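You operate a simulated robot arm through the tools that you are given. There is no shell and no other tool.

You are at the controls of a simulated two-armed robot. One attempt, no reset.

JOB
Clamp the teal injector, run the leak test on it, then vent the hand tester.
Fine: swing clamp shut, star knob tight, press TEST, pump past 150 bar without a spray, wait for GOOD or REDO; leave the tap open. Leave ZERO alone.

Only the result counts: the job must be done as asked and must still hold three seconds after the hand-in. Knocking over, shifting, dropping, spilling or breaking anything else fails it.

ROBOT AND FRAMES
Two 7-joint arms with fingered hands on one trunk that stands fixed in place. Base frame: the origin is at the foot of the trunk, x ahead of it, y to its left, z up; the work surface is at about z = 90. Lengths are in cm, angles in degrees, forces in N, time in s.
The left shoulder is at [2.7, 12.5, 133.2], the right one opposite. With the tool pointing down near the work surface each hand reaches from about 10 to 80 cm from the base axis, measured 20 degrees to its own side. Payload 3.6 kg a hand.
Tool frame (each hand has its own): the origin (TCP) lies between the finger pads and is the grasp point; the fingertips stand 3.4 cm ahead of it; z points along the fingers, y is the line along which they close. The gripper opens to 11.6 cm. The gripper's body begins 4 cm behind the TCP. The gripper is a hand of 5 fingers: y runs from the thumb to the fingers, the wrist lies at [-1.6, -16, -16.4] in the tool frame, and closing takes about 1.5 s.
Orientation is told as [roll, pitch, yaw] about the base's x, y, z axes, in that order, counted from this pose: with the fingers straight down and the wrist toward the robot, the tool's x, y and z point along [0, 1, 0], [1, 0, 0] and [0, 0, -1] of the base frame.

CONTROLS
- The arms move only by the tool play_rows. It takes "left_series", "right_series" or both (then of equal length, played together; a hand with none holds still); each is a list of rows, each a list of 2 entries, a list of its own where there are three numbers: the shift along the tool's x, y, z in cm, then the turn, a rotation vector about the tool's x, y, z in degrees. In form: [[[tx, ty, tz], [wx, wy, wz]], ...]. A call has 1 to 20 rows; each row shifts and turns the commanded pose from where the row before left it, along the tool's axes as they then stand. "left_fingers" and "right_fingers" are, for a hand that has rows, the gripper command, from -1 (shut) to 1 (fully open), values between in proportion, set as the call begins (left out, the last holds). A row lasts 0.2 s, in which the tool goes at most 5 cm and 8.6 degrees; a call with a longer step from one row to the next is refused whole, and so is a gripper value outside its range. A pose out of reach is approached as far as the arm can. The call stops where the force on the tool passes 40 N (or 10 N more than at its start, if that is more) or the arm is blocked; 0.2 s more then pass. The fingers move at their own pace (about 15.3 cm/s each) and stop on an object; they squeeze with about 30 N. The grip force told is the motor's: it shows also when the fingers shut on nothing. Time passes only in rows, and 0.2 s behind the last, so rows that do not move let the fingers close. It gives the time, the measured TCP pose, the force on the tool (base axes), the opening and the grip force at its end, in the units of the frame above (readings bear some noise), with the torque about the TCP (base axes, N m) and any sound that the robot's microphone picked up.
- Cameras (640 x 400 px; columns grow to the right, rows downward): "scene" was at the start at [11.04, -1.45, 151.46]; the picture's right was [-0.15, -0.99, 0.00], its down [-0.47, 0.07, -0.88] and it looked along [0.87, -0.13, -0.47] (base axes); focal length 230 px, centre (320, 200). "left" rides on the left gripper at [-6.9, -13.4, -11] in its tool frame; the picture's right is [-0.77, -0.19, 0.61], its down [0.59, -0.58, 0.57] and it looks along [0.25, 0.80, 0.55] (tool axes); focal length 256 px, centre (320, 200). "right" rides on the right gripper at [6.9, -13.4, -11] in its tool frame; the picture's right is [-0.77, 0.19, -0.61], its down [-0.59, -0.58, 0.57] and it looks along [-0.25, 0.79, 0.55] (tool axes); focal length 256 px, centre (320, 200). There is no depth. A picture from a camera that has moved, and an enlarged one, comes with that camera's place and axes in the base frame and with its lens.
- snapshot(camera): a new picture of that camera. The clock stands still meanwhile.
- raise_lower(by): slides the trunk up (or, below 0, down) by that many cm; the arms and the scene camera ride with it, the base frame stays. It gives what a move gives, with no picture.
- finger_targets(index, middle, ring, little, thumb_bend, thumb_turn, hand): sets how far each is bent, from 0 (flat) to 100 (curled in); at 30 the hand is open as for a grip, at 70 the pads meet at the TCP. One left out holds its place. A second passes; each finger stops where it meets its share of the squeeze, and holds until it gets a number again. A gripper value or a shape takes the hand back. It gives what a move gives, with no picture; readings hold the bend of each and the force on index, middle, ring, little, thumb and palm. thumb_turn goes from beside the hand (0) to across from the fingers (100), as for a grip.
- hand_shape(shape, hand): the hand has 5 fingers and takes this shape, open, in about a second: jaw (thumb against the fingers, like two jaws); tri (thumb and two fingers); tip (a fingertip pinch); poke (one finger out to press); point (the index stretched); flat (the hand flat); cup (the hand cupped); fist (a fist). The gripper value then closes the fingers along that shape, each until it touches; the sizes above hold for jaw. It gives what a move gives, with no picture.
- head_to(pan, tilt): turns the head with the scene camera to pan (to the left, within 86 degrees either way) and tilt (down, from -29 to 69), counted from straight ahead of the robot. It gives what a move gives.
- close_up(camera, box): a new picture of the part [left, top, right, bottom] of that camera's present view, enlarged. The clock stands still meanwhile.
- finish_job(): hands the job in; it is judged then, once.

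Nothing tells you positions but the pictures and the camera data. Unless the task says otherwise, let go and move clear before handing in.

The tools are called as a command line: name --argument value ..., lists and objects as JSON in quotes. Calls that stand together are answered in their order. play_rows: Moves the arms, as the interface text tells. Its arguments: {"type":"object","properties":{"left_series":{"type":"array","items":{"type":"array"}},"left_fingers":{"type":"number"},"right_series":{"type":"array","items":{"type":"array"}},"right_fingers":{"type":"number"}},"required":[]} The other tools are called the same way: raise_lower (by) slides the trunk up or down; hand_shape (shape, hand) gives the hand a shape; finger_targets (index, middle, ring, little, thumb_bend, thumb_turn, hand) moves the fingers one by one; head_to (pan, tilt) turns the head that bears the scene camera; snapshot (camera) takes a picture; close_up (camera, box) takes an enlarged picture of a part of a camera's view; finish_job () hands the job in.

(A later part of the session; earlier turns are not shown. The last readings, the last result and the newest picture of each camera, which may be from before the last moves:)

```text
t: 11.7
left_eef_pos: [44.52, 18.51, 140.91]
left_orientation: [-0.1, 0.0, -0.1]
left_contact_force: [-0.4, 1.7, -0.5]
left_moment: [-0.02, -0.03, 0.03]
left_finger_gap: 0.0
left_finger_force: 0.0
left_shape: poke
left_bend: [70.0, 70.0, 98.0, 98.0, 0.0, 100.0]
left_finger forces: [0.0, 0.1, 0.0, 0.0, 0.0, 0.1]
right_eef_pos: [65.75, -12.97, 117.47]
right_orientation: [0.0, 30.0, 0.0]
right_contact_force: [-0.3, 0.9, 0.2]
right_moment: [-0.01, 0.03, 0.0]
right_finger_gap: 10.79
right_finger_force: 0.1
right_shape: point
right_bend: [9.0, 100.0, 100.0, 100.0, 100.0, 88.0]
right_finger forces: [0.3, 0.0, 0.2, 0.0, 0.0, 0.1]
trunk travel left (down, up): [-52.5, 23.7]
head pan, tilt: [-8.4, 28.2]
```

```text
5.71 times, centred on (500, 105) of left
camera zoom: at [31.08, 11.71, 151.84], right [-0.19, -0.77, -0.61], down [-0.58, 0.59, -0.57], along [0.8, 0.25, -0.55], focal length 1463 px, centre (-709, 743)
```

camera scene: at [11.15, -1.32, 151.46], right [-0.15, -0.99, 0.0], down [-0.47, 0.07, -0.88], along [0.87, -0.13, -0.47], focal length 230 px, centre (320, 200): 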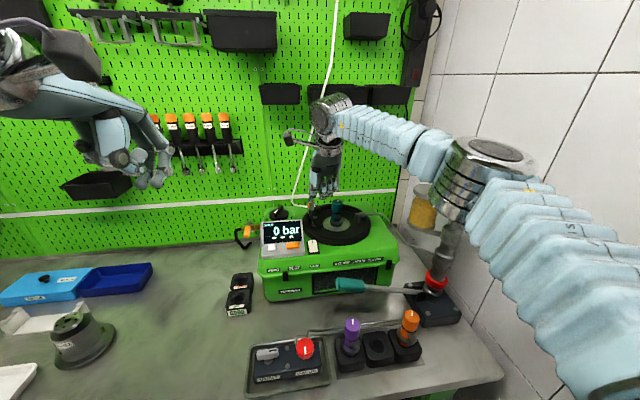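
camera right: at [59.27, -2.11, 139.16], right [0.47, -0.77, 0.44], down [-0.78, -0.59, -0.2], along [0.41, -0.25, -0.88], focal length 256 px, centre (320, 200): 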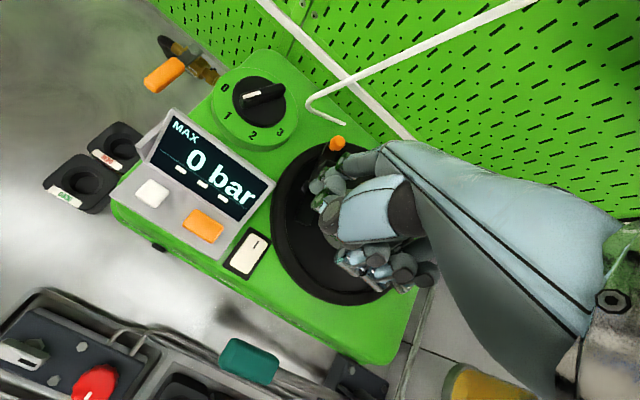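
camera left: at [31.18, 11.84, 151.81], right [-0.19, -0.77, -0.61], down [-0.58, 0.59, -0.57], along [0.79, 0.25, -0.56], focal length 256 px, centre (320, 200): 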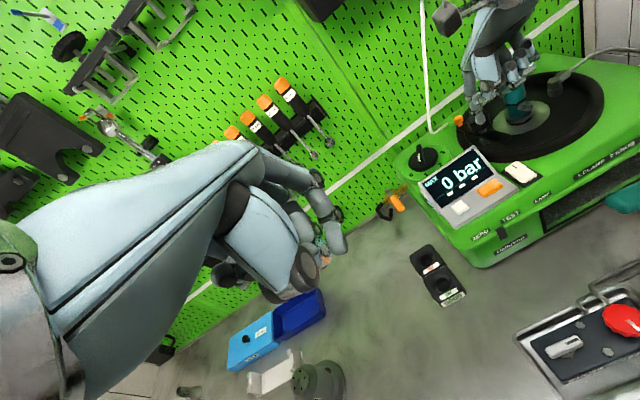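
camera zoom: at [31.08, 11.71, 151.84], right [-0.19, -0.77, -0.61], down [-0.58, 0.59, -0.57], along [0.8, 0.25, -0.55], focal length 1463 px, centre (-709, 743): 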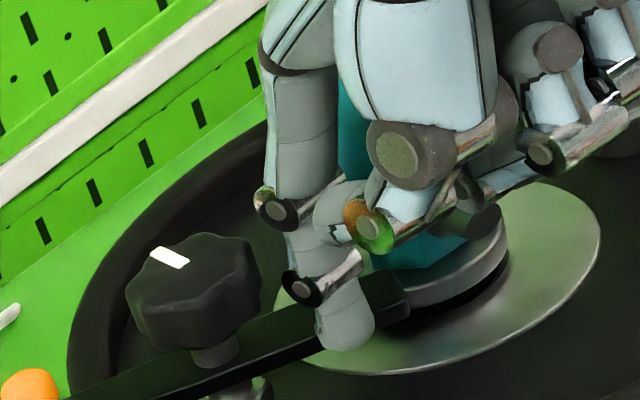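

The bar is at about 257°. I'll keep nudging it until it stops.

play_rows --right_series '[[[-0.13, 0.2, -0.12], [0, 0, 0]], [[-0.13, 0.2, -0.12], [0, 0, 0]], [[0, 0, 0], [0, 0, 0]]]'

close_up --camera "scene" --box '[295, 180, 355, 240]'

close_up --camera "left" --box '[450, 70, 550, 140]'

```text
t: 12.5
left_eef_pos: [44.51, 18.59, 140.84]
left_orientation: [0.0, 0.0, 0.0]
left_contact_force: [0.4, -0.1, 0.6]
left_moment: [-0.03, -0.01, 0.03]
left_finger_gap: 0.03
left_finger_force: 0.1
left_shape: poke
left_bend: [70.0, 70.0, 98.0, 98.0, 0.0, 100.0]
left_finger forces: [0.0, 0.1, 0.0, 0.0, 0.0, 0.0]
right_eef_pos: [66.15, -13.19, 117.49]
right_orientation: [0.0, 30.0, 0.0]
right_contact_force: [0.1, -0.6, 0.4]
right_moment: [0.04, 0.01, -0.01]
right_finger_gap: 10.8
right_finger_force: 0.0
right_shape: point
right_bend: [9.0, 100.0, 100.0, 100.0, 100.0, 88.0]
right_finger forces: [0.3, 0.1, 0.0, 0.0, 0.0, 0.1]
trunk travel left (down, up): [-52.5, 23.7]
head pan, tilt: [-8.4, 28.2]
```

```text
6.67 times, centred on (325, 210) of scene
camera zoom: at [11.04, -1.44, 151.46], right [-0.15, -0.99, 0.0], down [-0.47, 0.07, -0.88], along [0.87, -0.13, -0.47], focal length 1536 px, centre (287, 133)
```

zoom: 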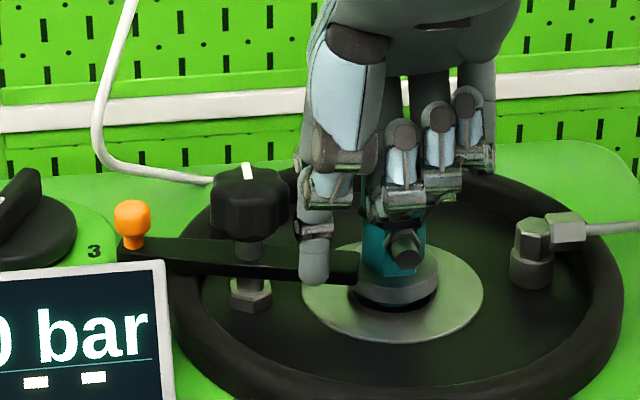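

```text
5.71 times, centred on (500, 105) of left
camera zoom: at [31.08, 11.71, 151.84], right [-0.19, -0.77, -0.61], down [-0.58, 0.59, -0.57], along [0.8, 0.25, -0.55], focal length 1463 px, centre (-709, 743)
```

zoom: 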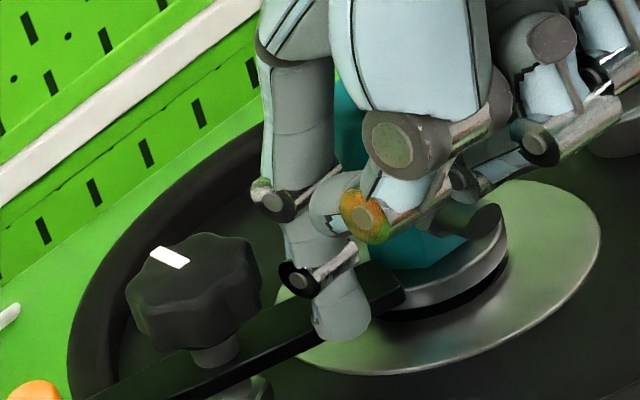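

The bar is at about 264° and still moves freely. A few more small nudges, watching the force.

play_rows --right_series '[[[-0.05, 0.2, -0.12], [0, 0, 0]], [[-0.05, 0.2, -0.12], [0, 0, 0]], [[0, 0, 0], [0, 0, 0]]]'

close_up --camera "scene" --box '[295, 180, 355, 240]'

close_up --camera "left" --box '[450, 70, 550, 140]'

```text
t: 13.3
left_eef_pos: [44.45, 18.59, 140.91]
left_orientation: [0.0, 0.1, 0.0]
left_contact_force: [0.1, -0.2, 0.2]
left_moment: [-0.02, 0.01, -0.01]
left_finger_gap: 0.0
left_finger_force: 0.1
left_shape: poke
left_bend: [70.0, 70.0, 98.0, 98.0, 0.0, 100.0]
left_finger forces: [0.0, 0.1, 0.1, 0.1, 0.1, 0.0]
right_eef_pos: [66.56, -13.34, 117.6]
right_orientation: [0.0, 30.0, 0.0]
right_contact_force: [-0.4, -0.4, 0.0]
right_moment: [0.01, 0.0, 0.0]
right_finger_gap: 10.78
right_finger_force: 0.1
right_shape: point
right_bend: [9.0, 100.0, 100.0, 100.0, 100.0, 88.0]
right_finger forces: [0.6, 0.1, 0.0, 0.0, 0.1, 0.0]
trunk travel left (down, up): [-52.5, 23.7]
head pan, tilt: [-8.4, 28.2]
```

```text
6.67 times, centred on (325, 210) of scene
camera zoom: at [11.04, -1.44, 151.46], right [-0.15, -0.99, 0.0], down [-0.47, 0.07, -0.88], along [0.87, -0.13, -0.47], focal length 1536 px, centre (287, 133)
```

zoom: 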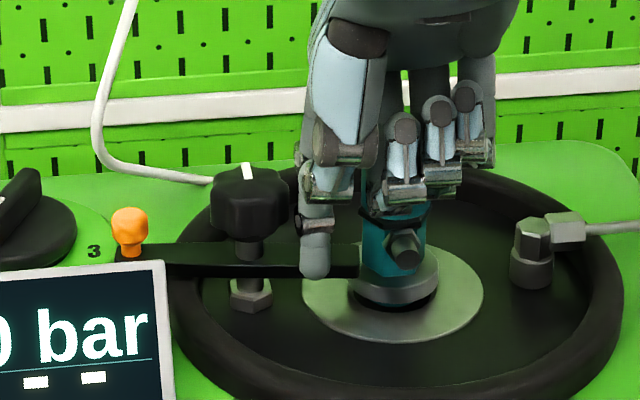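

```text
5.71 times, centred on (500, 105) of left
camera zoom: at [31.08, 11.71, 151.84], right [-0.19, -0.77, -0.61], down [-0.58, 0.59, -0.57], along [0.8, 0.25, -0.55], focal length 1463 px, centre (-709, 743)
```

zoom: 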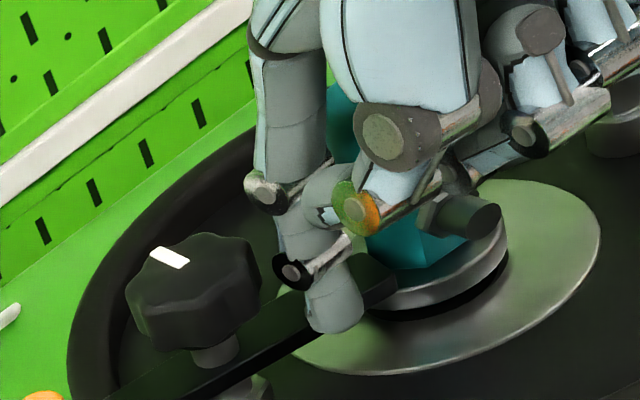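

The bar is at about 267°, roughly over the flange toward the injector (direction ≈ 262°). I'll nudge a little more to find a stop.

play_rows --right_series '[[[0, 0.17, -0.1], [0, 0, 0]], [[0, 0.17, -0.1], [0, 0, 0]], [[0, 0, 0], [0, 0, 0]]]'

close_up --camera "scene" --box '[295, 180, 355, 240]'

close_up --camera "left" --box '[450, 70, 550, 140]'

```text
t: 14.1
left_eef_pos: [44.38, 18.68, 140.71]
left_orientation: [0.1, 0.0, 0.0]
left_contact_force: [0.3, -0.1, -0.2]
left_moment: [0.01, -0.01, 0.0]
left_finger_gap: 0.0
left_finger_force: 0.2
left_shape: poke
left_bend: [70.0, 70.0, 98.0, 98.0, 0.0, 100.0]
left_finger forces: [0.0, 0.0, 0.0, 0.0, 0.0, 0.0]
right_eef_pos: [67.09, -13.3, 117.56]
right_orientation: [0.0, 30.1, 0.0]
right_contact_force: [0.3, -0.4, -0.4]
right_moment: [-0.01, -0.02, 0.02]
right_finger_gap: 10.8
right_finger_force: 0.0
right_shape: point
right_bend: [8.0, 100.0, 100.0, 100.0, 100.0, 88.0]
right_finger forces: [0.1, 0.0, 0.0, 0.0, 0.0, 0.1]
trunk travel left (down, up): [-52.5, 23.7]
head pan, tilt: [-8.4, 28.2]
```

```text
6.67 times, centred on (325, 210) of scene
camera zoom: at [11.05, -1.44, 151.46], right [-0.15, -0.99, 0.0], down [-0.47, 0.07, -0.88], along [0.87, -0.13, -0.47], focal length 1536 px, centre (287, 133)
```

zoom: 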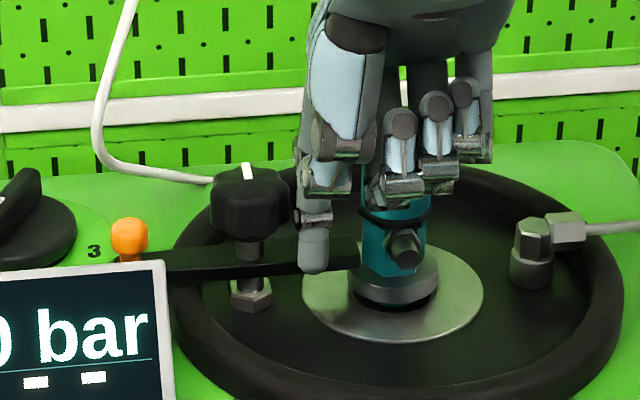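

```text
5.71 times, centred on (500, 105) of left
camera zoom: at [31.09, 11.71, 151.84], right [-0.19, -0.77, -0.61], down [-0.58, 0.59, -0.57], along [0.8, 0.25, -0.55], focal length 1463 px, centre (-709, 743)
```

zoom: 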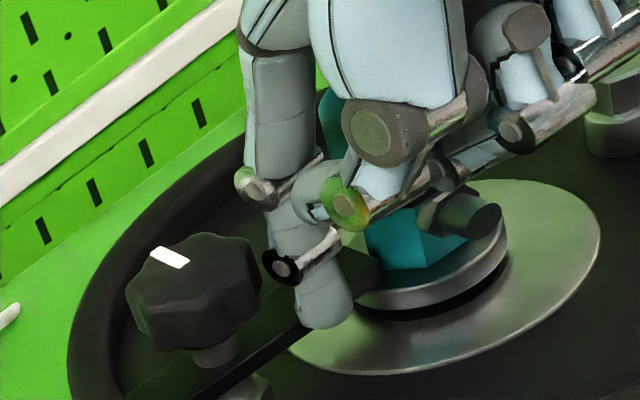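

It's slipping slightly past the injector direction with no stop felt yet. I'll check the hand's clearance to the injector from the right camera.

snapshot --camera "right"

close_up --camera "scene" --box '[290, 130, 390, 230]'

snapshot --camera "left"

```text
taken
camera right: at [60.92, -6.27, 133.97], right [0.47, -0.77, 0.44], down [-0.78, -0.59, -0.2], along [0.41, -0.25, -0.88], focal length 256 px, centre (320, 200)
```

right: 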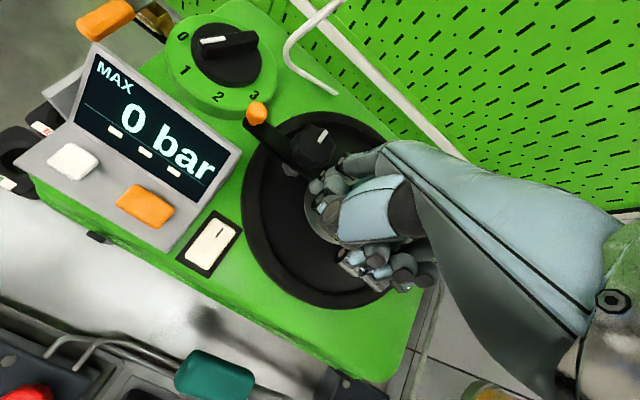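

```text
4.00 times, centred on (340, 180) of scene
camera zoom: at [11.05, -1.44, 151.46], right [-0.15, -0.99, 0.0], down [-0.47, 0.07, -0.88], along [0.87, -0.13, -0.47], focal length 921 px, centre (240, 280)
```

zoom: 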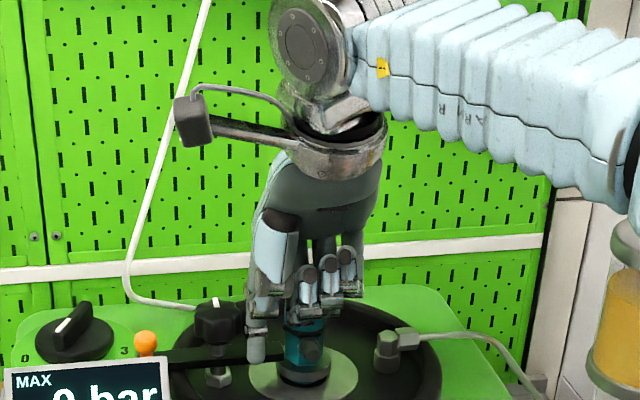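

```text
taken
camera left: at [31.09, 11.71, 151.84], right [-0.19, -0.77, -0.61], down [-0.58, 0.59, -0.57], along [0.8, 0.25, -0.55], focal length 256 px, centre (320, 200)
```

left: 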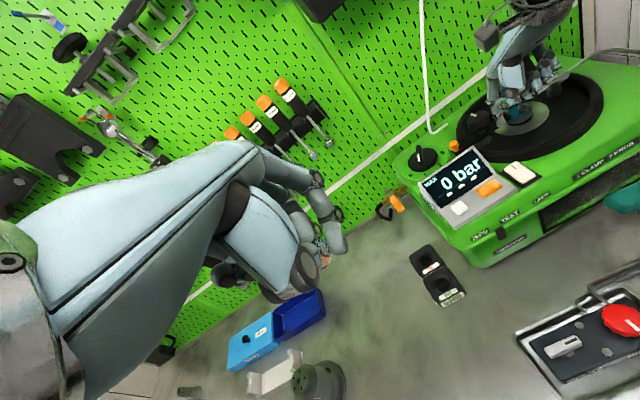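

I'll back the finger off and lift it to get an unobstructed view of the clamp.

play_rows --right_series '[[[0, -0.35, 0.2], [0, 0, 0]], [[0, -1.0, -1.73], [0, 0, 0]], [[0, -1.0, -1.73], [0, 0, 0]], [[0, -1.0, -1.73], [0, 0, 0]], [[0, -1.0, -1.73], [0, 0, 0]], [[0, -3.5, 0], [0, 0, 0]], [[0, -3.5, 0], [0, 0, 0]], [[0, -3.5, 0], [0, 0, 0]], [[0, -3.5, 0], [0, 0, 0]], [[0, 0, 0], [0, 0, 0]]]'

close_up --camera "scene" --box '[295, 190, 375, 240]'

close_up --camera "left" --box '[450, 60, 570, 140]'

snapshot --camera "right"

```text
t: 16.3
left_eef_pos: [44.59, 18.58, 140.81]
left_orientation: [0.0, 0.1, 0.0]
left_contact_force: [0.6, 0.2, -0.2]
left_moment: [0.0, 0.03, 0.02]
left_finger_gap: 0.0
left_finger_force: 0.0
left_shape: poke
left_bend: [70.0, 70.0, 98.0, 98.0, 0.0, 100.0]
left_finger forces: [0.0, 0.0, 0.1, 0.0, 0.0, 0.0]
right_eef_pos: [54.43, -12.98, 132.71]
right_orientation: [0.0, 30.1, 0.0]
right_contact_force: [-0.6, -0.3, 0.0]
right_moment: [0.01, 0.01, -0.01]
right_finger_gap: 10.81
right_finger_force: 0.0
right_shape: point
right_bend: [8.0, 100.0, 100.0, 100.0, 100.0, 88.0]
right_finger forces: [0.0, 0.1, 0.0, 0.1, 0.0, 0.0]
trunk travel left (down, up): [-52.5, 23.7]
head pan, tilt: [-8.4, 28.2]
```

```text
8.00 times, centred on (335, 215) of scene
camera zoom: at [11.13, -1.41, 151.45], right [-0.15, -0.99, 0.0], down [-0.47, 0.07, -0.88], along [0.87, -0.13, -0.47], focal length 1843 px, centre (200, 80)
```

zoom: 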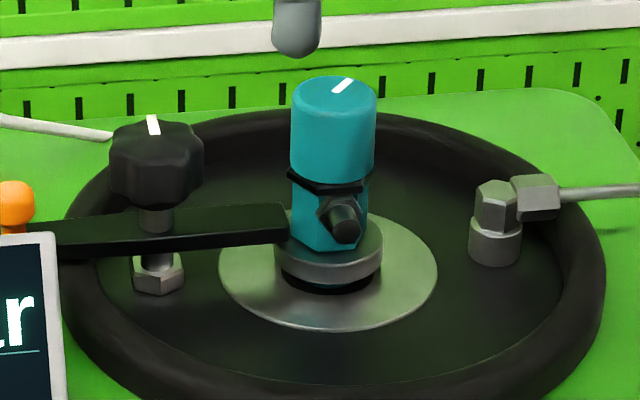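

```text
5.00 times, centred on (510, 100) of left
camera zoom: at [31.17, 11.74, 151.81], right [-0.19, -0.77, -0.61], down [-0.58, 0.59, -0.56], along [0.79, 0.25, -0.55], focal length 1280 px, centre (-630, 700)
```

zoom: 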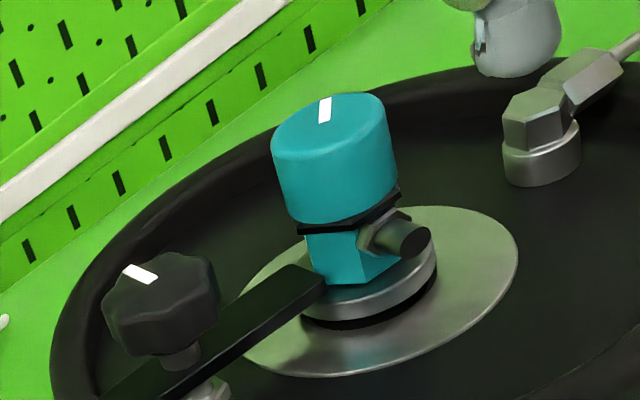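

```text
taken
camera right: at [48.41, -6.02, 149.11], right [0.47, -0.77, 0.44], down [-0.78, -0.59, -0.2], along [0.41, -0.25, -0.88], focal length 256 px, centre (320, 200)
```

right: 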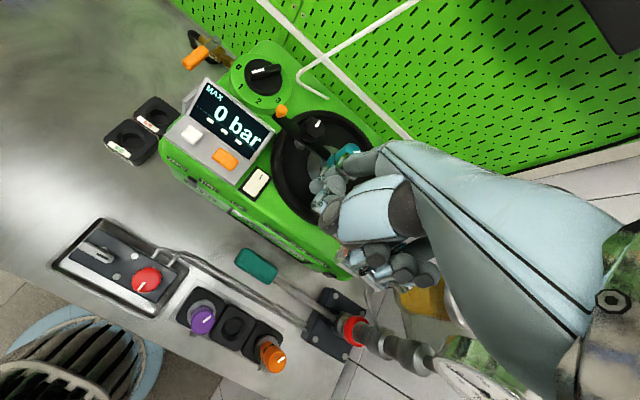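

With the view clear, the bar points about 10° past the injector and its tip rests over the flange edge. I'll check the fist's shape relative to the index tip before deciding whether to push on.

close_up --camera "scene" --box '[290, 90, 410, 210]'

close_up --camera "left" --box '[500, 0, 640, 120]'

close_up --camera "right" --box '[260, 80, 400, 200]'

```text
3.33 times, centred on (350, 150) of scene
camera zoom: at [11.13, -1.41, 151.45], right [-0.15, -0.99, 0.0], down [-0.47, 0.07, -0.88], along [0.87, -0.13, -0.47], focal length 768 px, centre (220, 367)
```

zoom: 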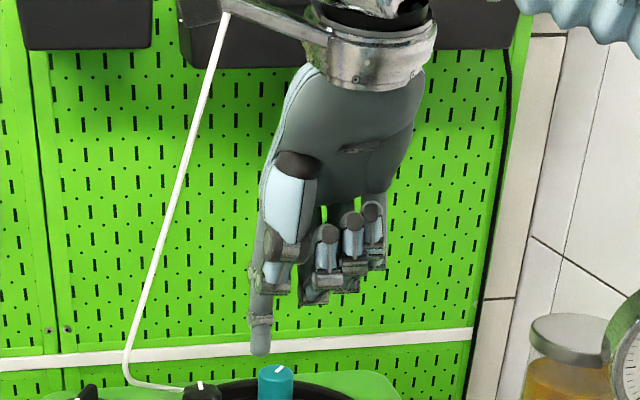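

```text
3.33 times, centred on (570, 60) of left
camera zoom: at [31.17, 11.74, 151.81], right [-0.19, -0.77, -0.61], down [-0.58, 0.59, -0.56], along [0.79, 0.25, -0.55], focal length 853 px, centre (-513, 667)
```

zoom: 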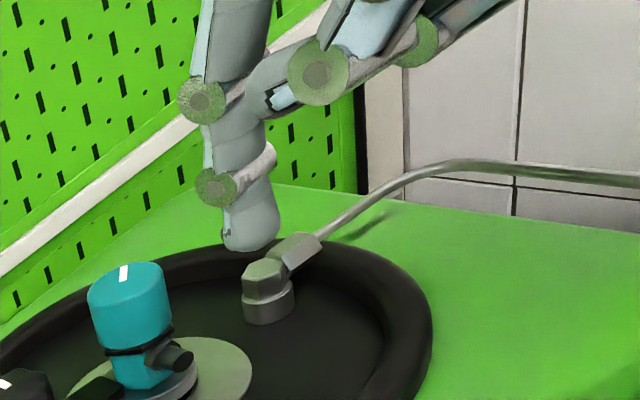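

```text
3.33 times, centred on (330, 140) of right
camera zoom: at [48.41, -6.02, 149.11], right [0.47, -0.77, 0.44], down [-0.78, -0.59, -0.2], along [0.41, -0.25, -0.88], focal length 853 px, centre (287, 400)
```

zoom: 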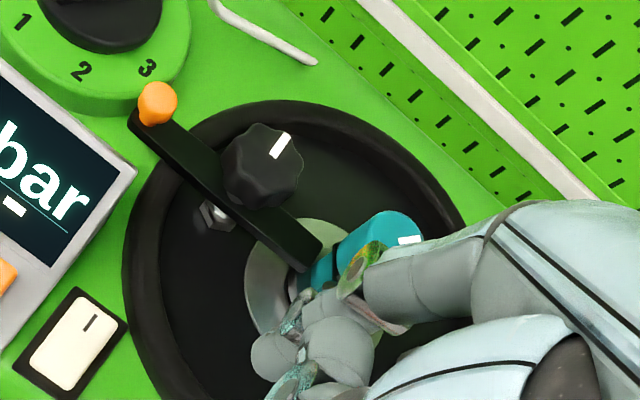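

The swing so far is about 80–85°, and the fist is close to the injector, so I won't push further on that side. I'll test whether the clamp is at its stop by nudging the orange ball from its far side, keeping clear of the white cable. First I move above that spot.

play_rows --right_series '[[[1.355, 2.89, -0.015], [0, 0, 0]], [[1.355, 2.89, -0.015], [0, 0, 0]], [[1.355, 2.89, -0.015], [0, 0, 0]], [[1.355, 2.89, -0.015], [0, 0, 0]], [[1.355, 2.89, -0.015], [0, 0, 0]], [[1.355, 2.89, -0.015], [0, 0, 0]], [[0, 0, 0], [0, 0, 0]]]'

close_up --camera "scene" --box '[270, 170, 350, 240]'

close_up --camera "left" --box '[400, 70, 520, 170]'

close_up --camera "right" --box '[220, 60, 400, 220]'

```text
t: 17.9
left_eef_pos: [44.49, 18.33, 141.0]
left_orientation: [0.0, 0.1, -0.2]
left_contact_force: [0.7, -0.6, 0.5]
left_moment: [0.05, 0.04, 0.01]
left_finger_gap: 0.0
left_finger_force: 0.1
left_shape: poke
left_bend: [70.0, 70.0, 98.0, 98.0, 0.0, 100.0]
left_finger forces: [0.0, 0.1, 0.0, 0.0, 0.0, 0.0]
right_eef_pos: [68.59, -5.73, 124.23]
right_orientation: [0.2, 29.9, -0.1]
right_contact_force: [0.2, -0.7, 0.5]
right_moment: [0.04, -0.03, -0.02]
right_finger_gap: 10.81
right_finger_force: 0.1
right_shape: point
right_bend: [8.0, 100.0, 100.0, 100.0, 100.0, 88.0]
right_finger forces: [0.1, 0.0, 0.0, 0.0, 0.0, 0.1]
right hand out of reach, approached as far as the arm can: row 6
trunk travel left (down, up): [-52.5, 23.7]
head pan, tilt: [-8.4, 28.2]
```

```text
5.71 times, centred on (310, 205) of scene
camera zoom: at [11.01, -1.66, 151.46], right [-0.15, -0.99, 0.0], down [-0.47, 0.07, -0.88], along [0.87, -0.13, -0.47], focal length 1316 px, centre (377, 171)
```

zoom: 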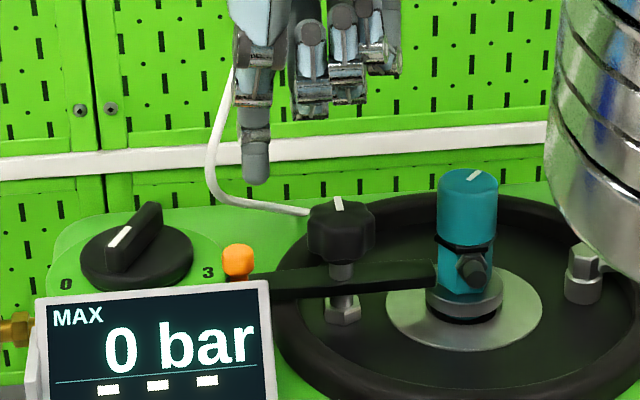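

```text
4.00 times, centred on (460, 120) of left
camera zoom: at [31.06, 11.47, 151.86], right [-0.19, -0.77, -0.61], down [-0.58, 0.59, -0.56], along [0.8, 0.25, -0.55], focal length 1024 px, centre (-240, 520)
```

zoom: 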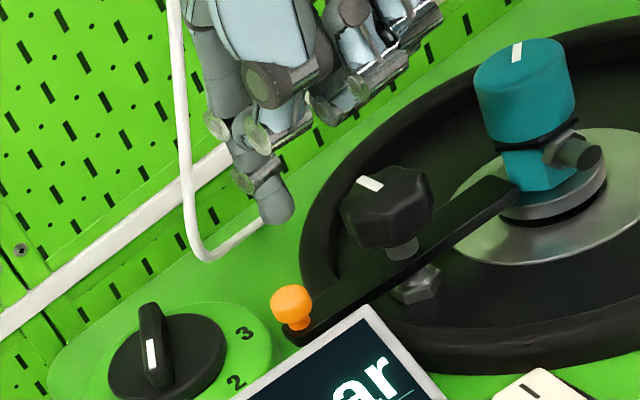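

```text
2.50 times, centred on (310, 140) of right
camera zoom: at [62.42, 1.17, 140.58], right [0.47, -0.77, 0.44], down [-0.78, -0.59, -0.2], along [0.41, -0.25, -0.88], focal length 640 px, centre (345, 350)
```

zoom: 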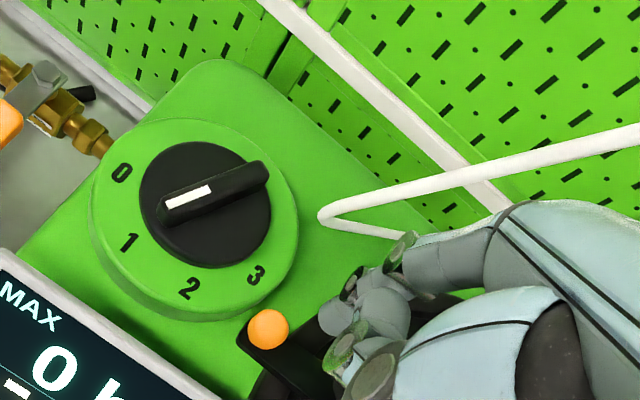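

The arm is at its reach limit at this tilt. I'll back off, flatten the tilt to 15° for more reach, and check again.

play_rows --right_series '[[[0, -2.6, 1.5], [0, 0, 0]], [[0, 0, 0], [-7.5, 0, 0]], [[0, 0, 0], [-7.5, 0, 0]], [[0, 0, 0], [0, 0, 0]]]'

close_up --camera "scene" --box '[270, 170, 350, 240]'

close_up --camera "left" --box '[400, 70, 520, 170]'

```text
t: 18.9
left_eef_pos: [44.38, 18.59, 140.77]
left_orientation: [0.0, 0.0, 0.0]
left_contact_force: [-0.4, -0.8, 0.0]
left_moment: [0.0, -0.03, -0.02]
left_finger_gap: 0.02
left_finger_force: 0.1
left_shape: poke
left_bend: [70.0, 70.0, 98.0, 98.0, 0.0, 100.0]
left_finger forces: [0.0, 0.0, 0.0, 0.0, 0.1, 0.1]
right_eef_pos: [65.58, -5.55, 124.31]
right_orientation: [-0.1, 15.0, -0.1]
right_contact_force: [0.0, 0.3, 0.8]
right_moment: [0.0, 0.0, 0.0]
right_finger_gap: 10.78
right_finger_force: 0.1
right_shape: point
right_bend: [8.0, 100.0, 100.0, 100.0, 100.0, 88.0]
right_finger forces: [0.0, 0.1, 0.0, 0.0, 0.0, 0.0]
trunk travel left (down, up): [-52.5, 23.7]
head pan, tilt: [-8.4, 28.2]
```

```text
5.71 times, centred on (310, 205) of scene
camera zoom: at [11.06, -1.42, 151.46], right [-0.15, -0.99, 0.0], down [-0.47, 0.07, -0.88], along [0.87, -0.13, -0.47], focal length 1316 px, centre (377, 171)
```

zoom: 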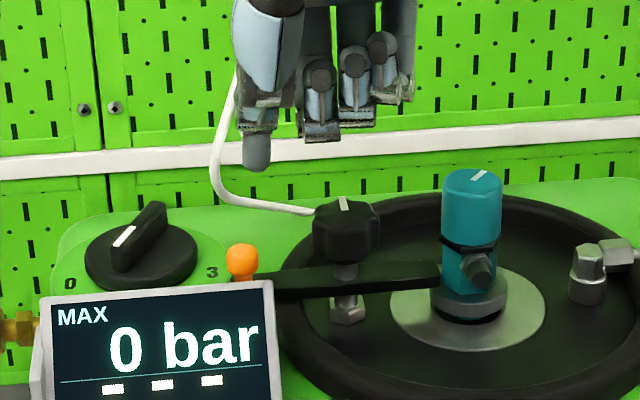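

```text
4.00 times, centred on (460, 120) of left
camera zoom: at [31.1, 11.73, 151.84], right [-0.19, -0.77, -0.61], down [-0.58, 0.59, -0.57], along [0.8, 0.25, -0.55], focal length 1024 px, centre (-240, 520)
```

zoom: 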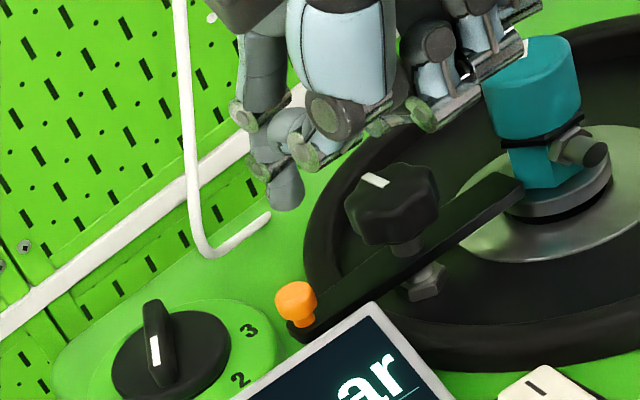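

The ball can't be hooked from behind at this flat angle without risking the cable. I'll go back to the front side instead, with the hand yawed −25° so the fist stays clear of the injector.

play_rows --right_series '[[[0, 0, 0], [7.5, 0, 0]], [[0, 0, 0], [7.5, 0, 0]], [[0, 0, 0], [0, 3.125, 5.41]], [[0, 0, 0], [0, 3.125, 5.41]], [[0, 0, 0], [0, 3.125, 5.41]], [[0, 0, 0], [0, 3.125, 5.41]], [[-1.46, 0.59, -0.34], [0, 0, 0]], [[-1.46, 0.59, -0.34], [0, 0, 0]], [[-1.46, 0.59, -0.34], [0, 0, 0]], [[0, 0, 0], [0, 0, 0]]]'

close_up --camera "scene" --box '[290, 170, 370, 240]'

close_up --camera "left" --box '[430, 50, 550, 150]'

close_up --camera "right" --box '[220, 80, 400, 240]'

```text
t: 21.1
left_eef_pos: [44.5, 18.67, 140.9]
left_orientation: [0.1, 0.0, -0.1]
left_contact_force: [0.0, 0.3, -0.8]
left_moment: [-0.04, 0.0, -0.03]
left_finger_gap: 0.03
left_finger_force: 0.0
left_shape: poke
left_bend: [70.0, 70.0, 98.0, 98.0, 0.0, 100.0]
left_finger forces: [0.1, 0.1, 0.1, 0.1, 0.0, 0.0]
right_eef_pos: [65.65, -10.32, 124.37]
right_orientation: [-0.1, 30.0, -25.0]
right_contact_force: [0.1, -1.1, 1.1]
right_moment: [0.0, -0.04, -0.01]
right_finger_gap: 10.75
right_finger_force: 0.0
right_shape: point
right_bend: [8.0, 100.0, 100.0, 100.0, 100.0, 88.0]
right_finger forces: [0.0, 0.0, 0.0, 0.1, 0.1, 0.0]
trunk travel left (down, up): [-52.5, 23.7]
head pan, tilt: [-8.4, 28.2]
```

```text
5.71 times, centred on (330, 205) of scene
camera zoom: at [11.06, -1.38, 151.46], right [-0.15, -0.99, 0.0], down [-0.47, 0.07, -0.88], along [0.87, -0.13, -0.47], focal length 1316 px, centre (263, 171)
```

zoom: 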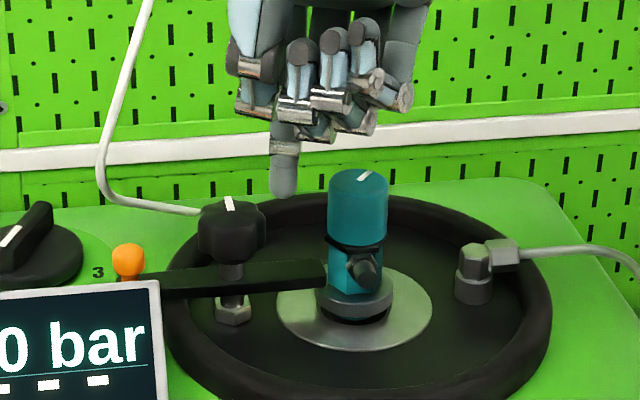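

```text
4.00 times, centred on (490, 100) of left
camera zoom: at [31.09, 11.76, 151.83], right [-0.19, -0.77, -0.61], down [-0.58, 0.59, -0.57], along [0.8, 0.25, -0.55], focal length 1024 px, centre (-360, 600)
```

zoom: 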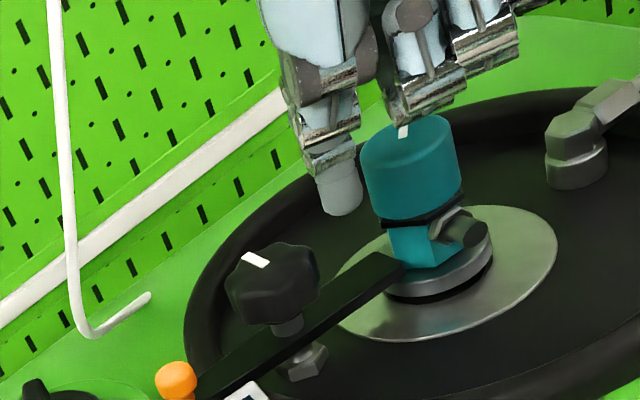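

```text
2.50 times, centred on (310, 160) of right
camera zoom: at [63.08, -1.5, 140.69], right [0.1, -0.89, 0.44], down [-0.96, -0.2, -0.2], along [0.27, -0.4, -0.88], focal length 640 px, centre (345, 300)
```

zoom: 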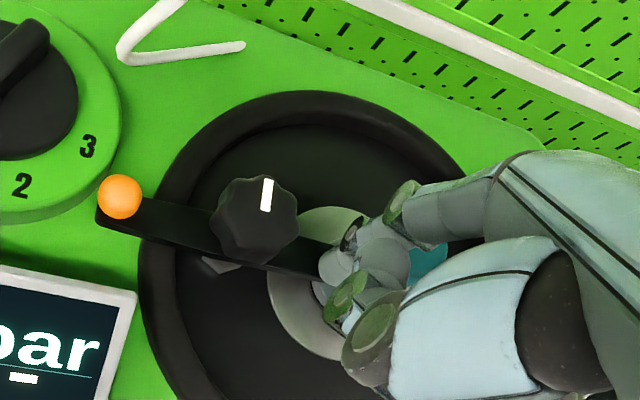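

The fist is now well clear of the injector. I'll lower in front of the bar.

play_rows --right_series '[[[-0.042, 0.472, 0.998], [0, 0, 0]], [[-0.042, 0.472, 0.998], [0, 0, 0]], [[-0.042, 0.472, 0.998], [0, 0, 0]], [[-0.042, 0.472, 0.998], [0, 0, 0]], [[-0.042, 0.472, 0.998], [0, 0, 0]], [[0, 0.3, 0.52], [0, 0, 0]], [[0, 0.3, 0.52], [0, 0, 0]], [[0, 0, 0], [0, 0, 0]]]'

close_up --camera "scene" --box '[290, 180, 370, 240]'

close_up --camera "left" --box '[440, 60, 540, 150]'

close_up --camera "right" --box '[220, 80, 400, 240]'

```text
t: 22.9
left_eef_pos: [44.45, 18.63, 140.84]
left_orientation: [-0.1, 0.0, 0.0]
left_contact_force: [-0.7, 0.8, 0.3]
left_moment: [0.01, -0.03, -0.02]
left_finger_gap: 0.01
left_finger_force: 0.0
left_shape: poke
left_bend: [70.0, 70.0, 98.0, 98.0, 0.0, 100.0]
left_finger forces: [0.1, 0.1, 0.1, 0.1, 0.0, 0.1]
right_eef_pos: [65.19, -10.35, 117.54]
right_orientation: [0.0, 30.0, -25.0]
right_contact_force: [0.2, 1.3, 0.1]
right_moment: [-0.04, 0.01, 0.01]
right_finger_gap: 10.82
right_finger_force: 0.1
right_shape: point
right_bend: [8.0, 100.0, 100.0, 100.0, 100.0, 88.0]
right_finger forces: [0.0, 0.1, 0.1, 0.0, 0.1, 0.1]
trunk travel left (down, up): [-52.5, 23.7]
head pan, tilt: [-8.4, 28.2]
```

```text
6.67 times, centred on (330, 210) of scene
camera zoom: at [11.04, -1.42, 151.46], right [-0.15, -0.99, 0.0], down [-0.47, 0.07, -0.88], along [0.87, -0.13, -0.47], focal length 1536 px, centre (253, 133)
```

zoom: 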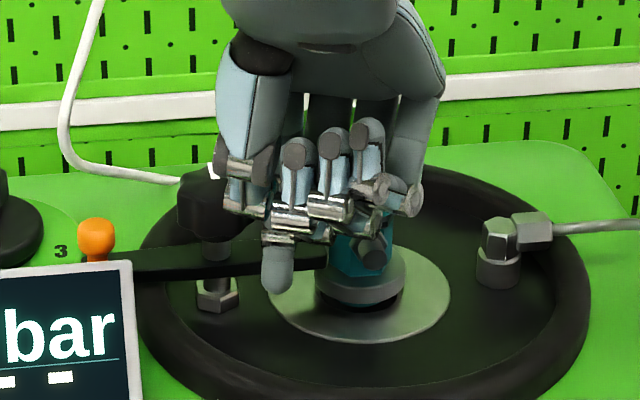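

```text
4.44 times, centred on (490, 105) of left
camera zoom: at [31.08, 11.73, 151.84], right [-0.19, -0.77, -0.61], down [-0.58, 0.59, -0.57], along [0.8, 0.25, -0.55], focal length 1138 px, centre (-436, 622)
```

zoom: 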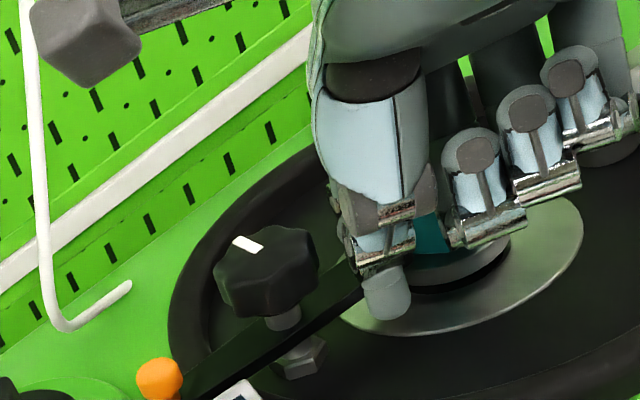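

```text
2.50 times, centred on (310, 160) of right
camera zoom: at [62.6, -1.51, 133.99], right [0.1, -0.89, 0.44], down [-0.96, -0.2, -0.2], along [0.27, -0.4, -0.88], focal length 640 px, centre (345, 300)
```

zoom: 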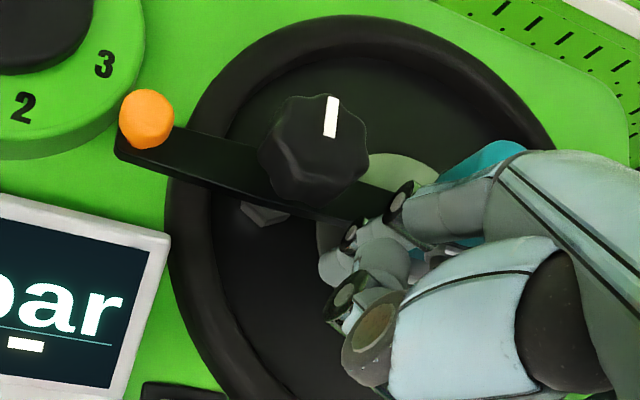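

The finger is down in front of the bar. I'll push in +x in small increments and watch the index force.

play_rows --right_series '[[[0.127, 0.236, -0.136], [0, 0, 0]], [[0.127, 0.236, -0.136], [0, 0, 0]], [[0.127, 0.236, -0.136], [0, 0, 0]], [[0, 0, 0], [0, 0, 0]]]'

close_up --camera "right" --box '[220, 80, 400, 240]'

```text
t: 23.9
left_eef_pos: [44.24, 18.65, 140.83]
left_orientation: [0.0, 0.0, -0.1]
left_contact_force: [-0.7, -0.6, 0.2]
left_moment: [0.0, -0.03, 0.01]
left_finger_gap: 0.0
left_finger_force: 0.1
left_shape: poke
left_bend: [70.0, 70.0, 98.0, 98.0, 0.0, 100.0]
left_finger forces: [0.0, 0.1, 0.0, 0.0, 0.0, 0.0]
right_eef_pos: [65.95, -10.52, 117.53]
right_orientation: [-0.1, 30.0, -25.0]
right_contact_force: [0.4, 0.1, -0.2]
right_moment: [-0.01, 0.02, 0.01]
right_finger_gap: 10.82
right_finger_force: 0.0
right_shape: point
right_bend: [8.0, 100.0, 100.0, 100.0, 100.0, 88.0]
right_finger forces: [0.0, 0.0, 0.0, 0.0, 0.0, 0.1]
trunk travel left (down, up): [-52.5, 23.7]
head pan, tilt: [-8.4, 28.2]
```

```text
2.50 times, centred on (310, 160) of right
camera zoom: at [63.48, -1.47, 133.96], right [0.1, -0.89, 0.44], down [-0.96, -0.2, -0.2], along [0.27, -0.4, -0.88], focal length 640 px, centre (345, 300)
```

zoom: 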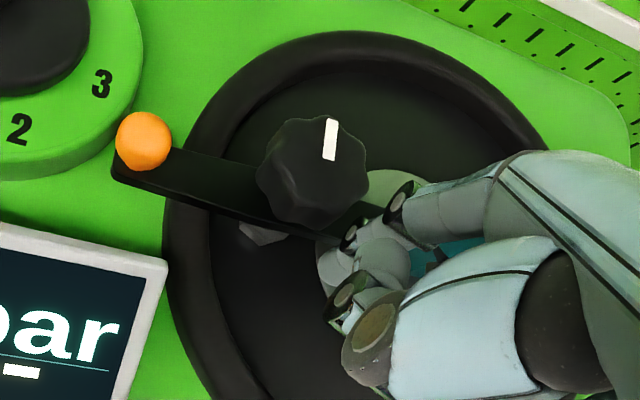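

No contact yet. I'll continue.

play_rows --right_series '[[[0.127, 0.236, -0.136], [0, 0, 0]], [[0.127, 0.236, -0.136], [0, 0, 0]], [[0, 0, 0], [0, 0, 0]]]'

close_up --camera "right" --box '[220, 80, 400, 240]'

close_up --camera "scene" --box '[290, 180, 370, 240]'

```text
t: 24.7
left_eef_pos: [44.45, 18.48, 140.89]
left_orientation: [0.0, -0.1, 0.0]
left_contact_force: [-0.2, 0.8, -0.3]
left_moment: [-0.01, -0.01, 0.01]
left_finger_gap: 0.0
left_finger_force: 0.1
left_shape: poke
left_bend: [70.0, 70.0, 98.0, 98.0, 0.0, 100.0]
left_finger forces: [0.1, 0.0, 0.0, 0.0, 0.1, 0.2]
right_eef_pos: [66.52, -10.37, 117.67]
right_orientation: [0.1, 30.1, -25.0]
right_contact_force: [0.5, 0.1, -0.4]
right_moment: [-0.01, -0.03, 0.01]
right_finger_gap: 10.8
right_finger_force: 0.0
right_shape: point
right_bend: [8.0, 100.0, 100.0, 100.0, 100.0, 88.0]
right_finger forces: [0.0, 0.0, 0.0, 0.0, 0.0, 0.0]
trunk travel left (down, up): [-52.5, 23.7]
head pan, tilt: [-8.4, 28.2]
```

```text
2.50 times, centred on (310, 160) of right
camera zoom: at [64.02, -1.54, 134.02], right [0.1, -0.89, 0.44], down [-0.96, -0.2, -0.2], along [0.27, -0.4, -0.88], focal length 640 px, centre (345, 300)
```

zoom: 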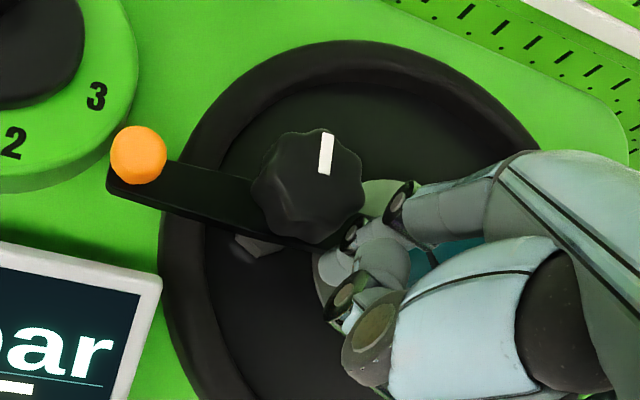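

```text
6.67 times, centred on (330, 210) of scene
camera zoom: at [11.05, -1.44, 151.46], right [-0.15, -0.99, 0.0], down [-0.47, 0.07, -0.88], along [0.87, -0.13, -0.47], focal length 1536 px, centre (253, 133)
```

zoom: 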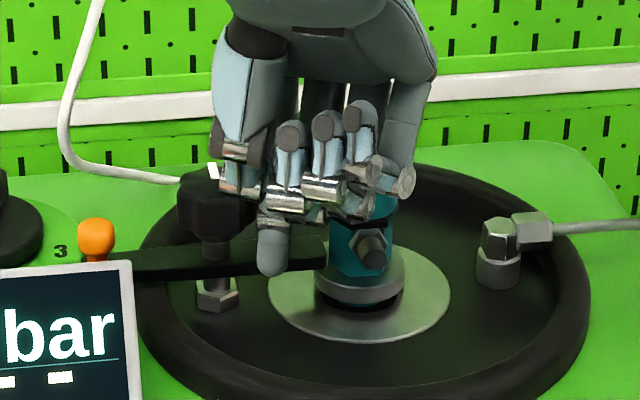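

Still no contact on the bar. I'll keep advancing in small steps.

play_rows --right_series '[[[0.085, 0.157, -0.09], [0, 0, 0]], [[0.085, 0.157, -0.09], [0, 0, 0]], [[0.085, 0.157, -0.09], [0, 0, 0]], [[0, 0, 0], [0, 0, 0]]]'

close_up --camera "scene" --box '[290, 180, 370, 240]'

close_up --camera "left" --box '[440, 60, 540, 150]'

```text
t: 25.7
left_eef_pos: [44.31, 18.58, 140.81]
left_orientation: [0.0, 0.0, 0.1]
left_contact_force: [0.6, 1.0, 1.0]
left_moment: [0.01, 0.02, 0.01]
left_finger_gap: 0.0
left_finger_force: 0.0
left_shape: poke
left_bend: [70.0, 70.0, 98.0, 98.0, 0.0, 100.0]
left_finger forces: [0.0, 0.1, 0.0, 0.0, 0.0, 0.1]
right_eef_pos: [67.21, -10.47, 117.62]
right_orientation: [0.0, 30.0, -25.0]
right_contact_force: [-2.7, -0.7, 0.7]
right_moment: [-0.04, 0.1, -0.07]
right_finger_gap: 10.82
right_finger_force: 0.1
right_shape: point
right_bend: [9.0, 100.0, 100.0, 100.0, 100.0, 88.0]
right_finger forces: [2.6, 0.0, 0.1, 0.1, 0.0, 0.1]
trunk travel left (down, up): [-52.5, 23.7]
head pan, tilt: [-8.4, 28.2]
```

```text
6.67 times, centred on (330, 210) of scene
camera zoom: at [10.99, -1.46, 151.47], right [-0.15, -0.99, 0.0], down [-0.47, 0.07, -0.88], along [0.87, -0.13, -0.47], focal length 1536 px, centre (253, 133)
```

zoom: 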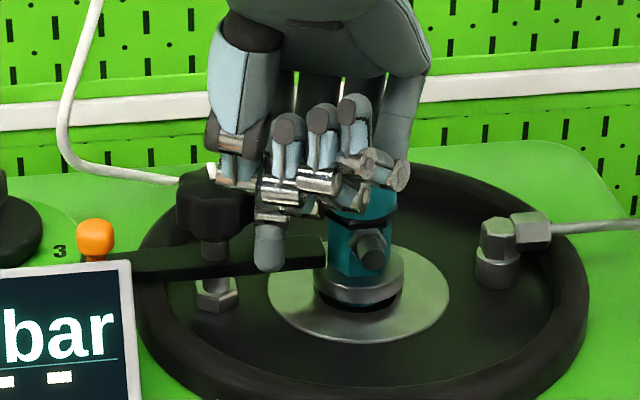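

```text
4.44 times, centred on (490, 105) of left
camera zoom: at [31.03, 11.68, 151.85], right [-0.19, -0.77, -0.61], down [-0.58, 0.59, -0.57], along [0.8, 0.25, -0.55], focal length 1138 px, centre (-436, 622)
```

zoom: 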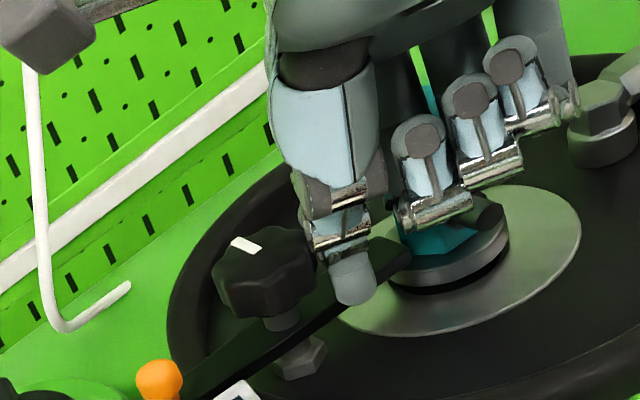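

There's now 2.6 N of resistance and the bar didn't move, so this may be the stop. One more tiny push to confirm.

play_rows --right_series '[[[0.085, 0.157, -0.09], [0, 0, 0]], [[0.085, 0.157, -0.09], [0, 0, 0]], [[0, 0, 0], [0, 0, 0]]]'

close_up --camera "scene" --box '[290, 180, 370, 240]'

```text
t: 26.5
left_eef_pos: [44.43, 18.57, 140.84]
left_orientation: [0.0, 0.0, 0.0]
left_contact_force: [0.1, 0.2, 0.4]
left_moment: [0.02, 0.01, 0.01]
left_finger_gap: 0.0
left_finger_force: 0.1
left_shape: poke
left_bend: [70.0, 70.0, 98.0, 98.0, 0.0, 100.0]
left_finger forces: [0.0, 0.0, 0.0, 0.0, 0.0, 0.1]
right_eef_pos: [67.6, -10.42, 117.7]
right_orientation: [0.0, 29.9, -25.1]
right_contact_force: [-4.0, -1.2, 0.7]
right_moment: [-0.07, 0.25, -0.05]
right_finger_gap: 10.79
right_finger_force: 0.0
right_shape: point
right_bend: [10.0, 100.0, 100.0, 100.0, 100.0, 88.0]
right_finger forces: [3.5, 0.0, 0.0, 0.0, 0.1, 0.0]
trunk travel left (down, up): [-52.5, 23.7]
head pan, tilt: [-8.4, 28.2]
```

```text
6.67 times, centred on (330, 210) of scene
camera zoom: at [10.98, -1.44, 151.47], right [-0.15, -0.99, 0.0], down [-0.47, 0.07, -0.88], along [0.87, -0.13, -0.47], focal length 1536 px, centre (253, 133)
```

zoom: 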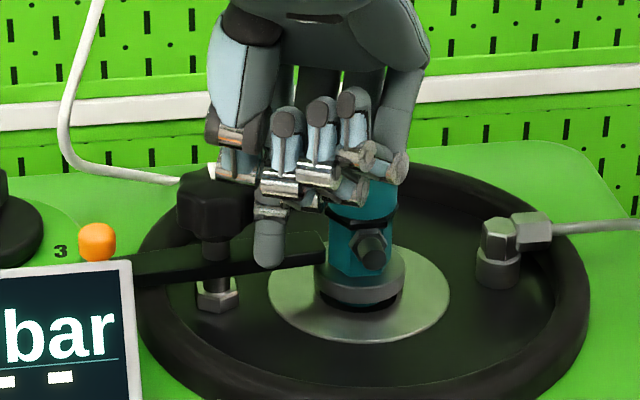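

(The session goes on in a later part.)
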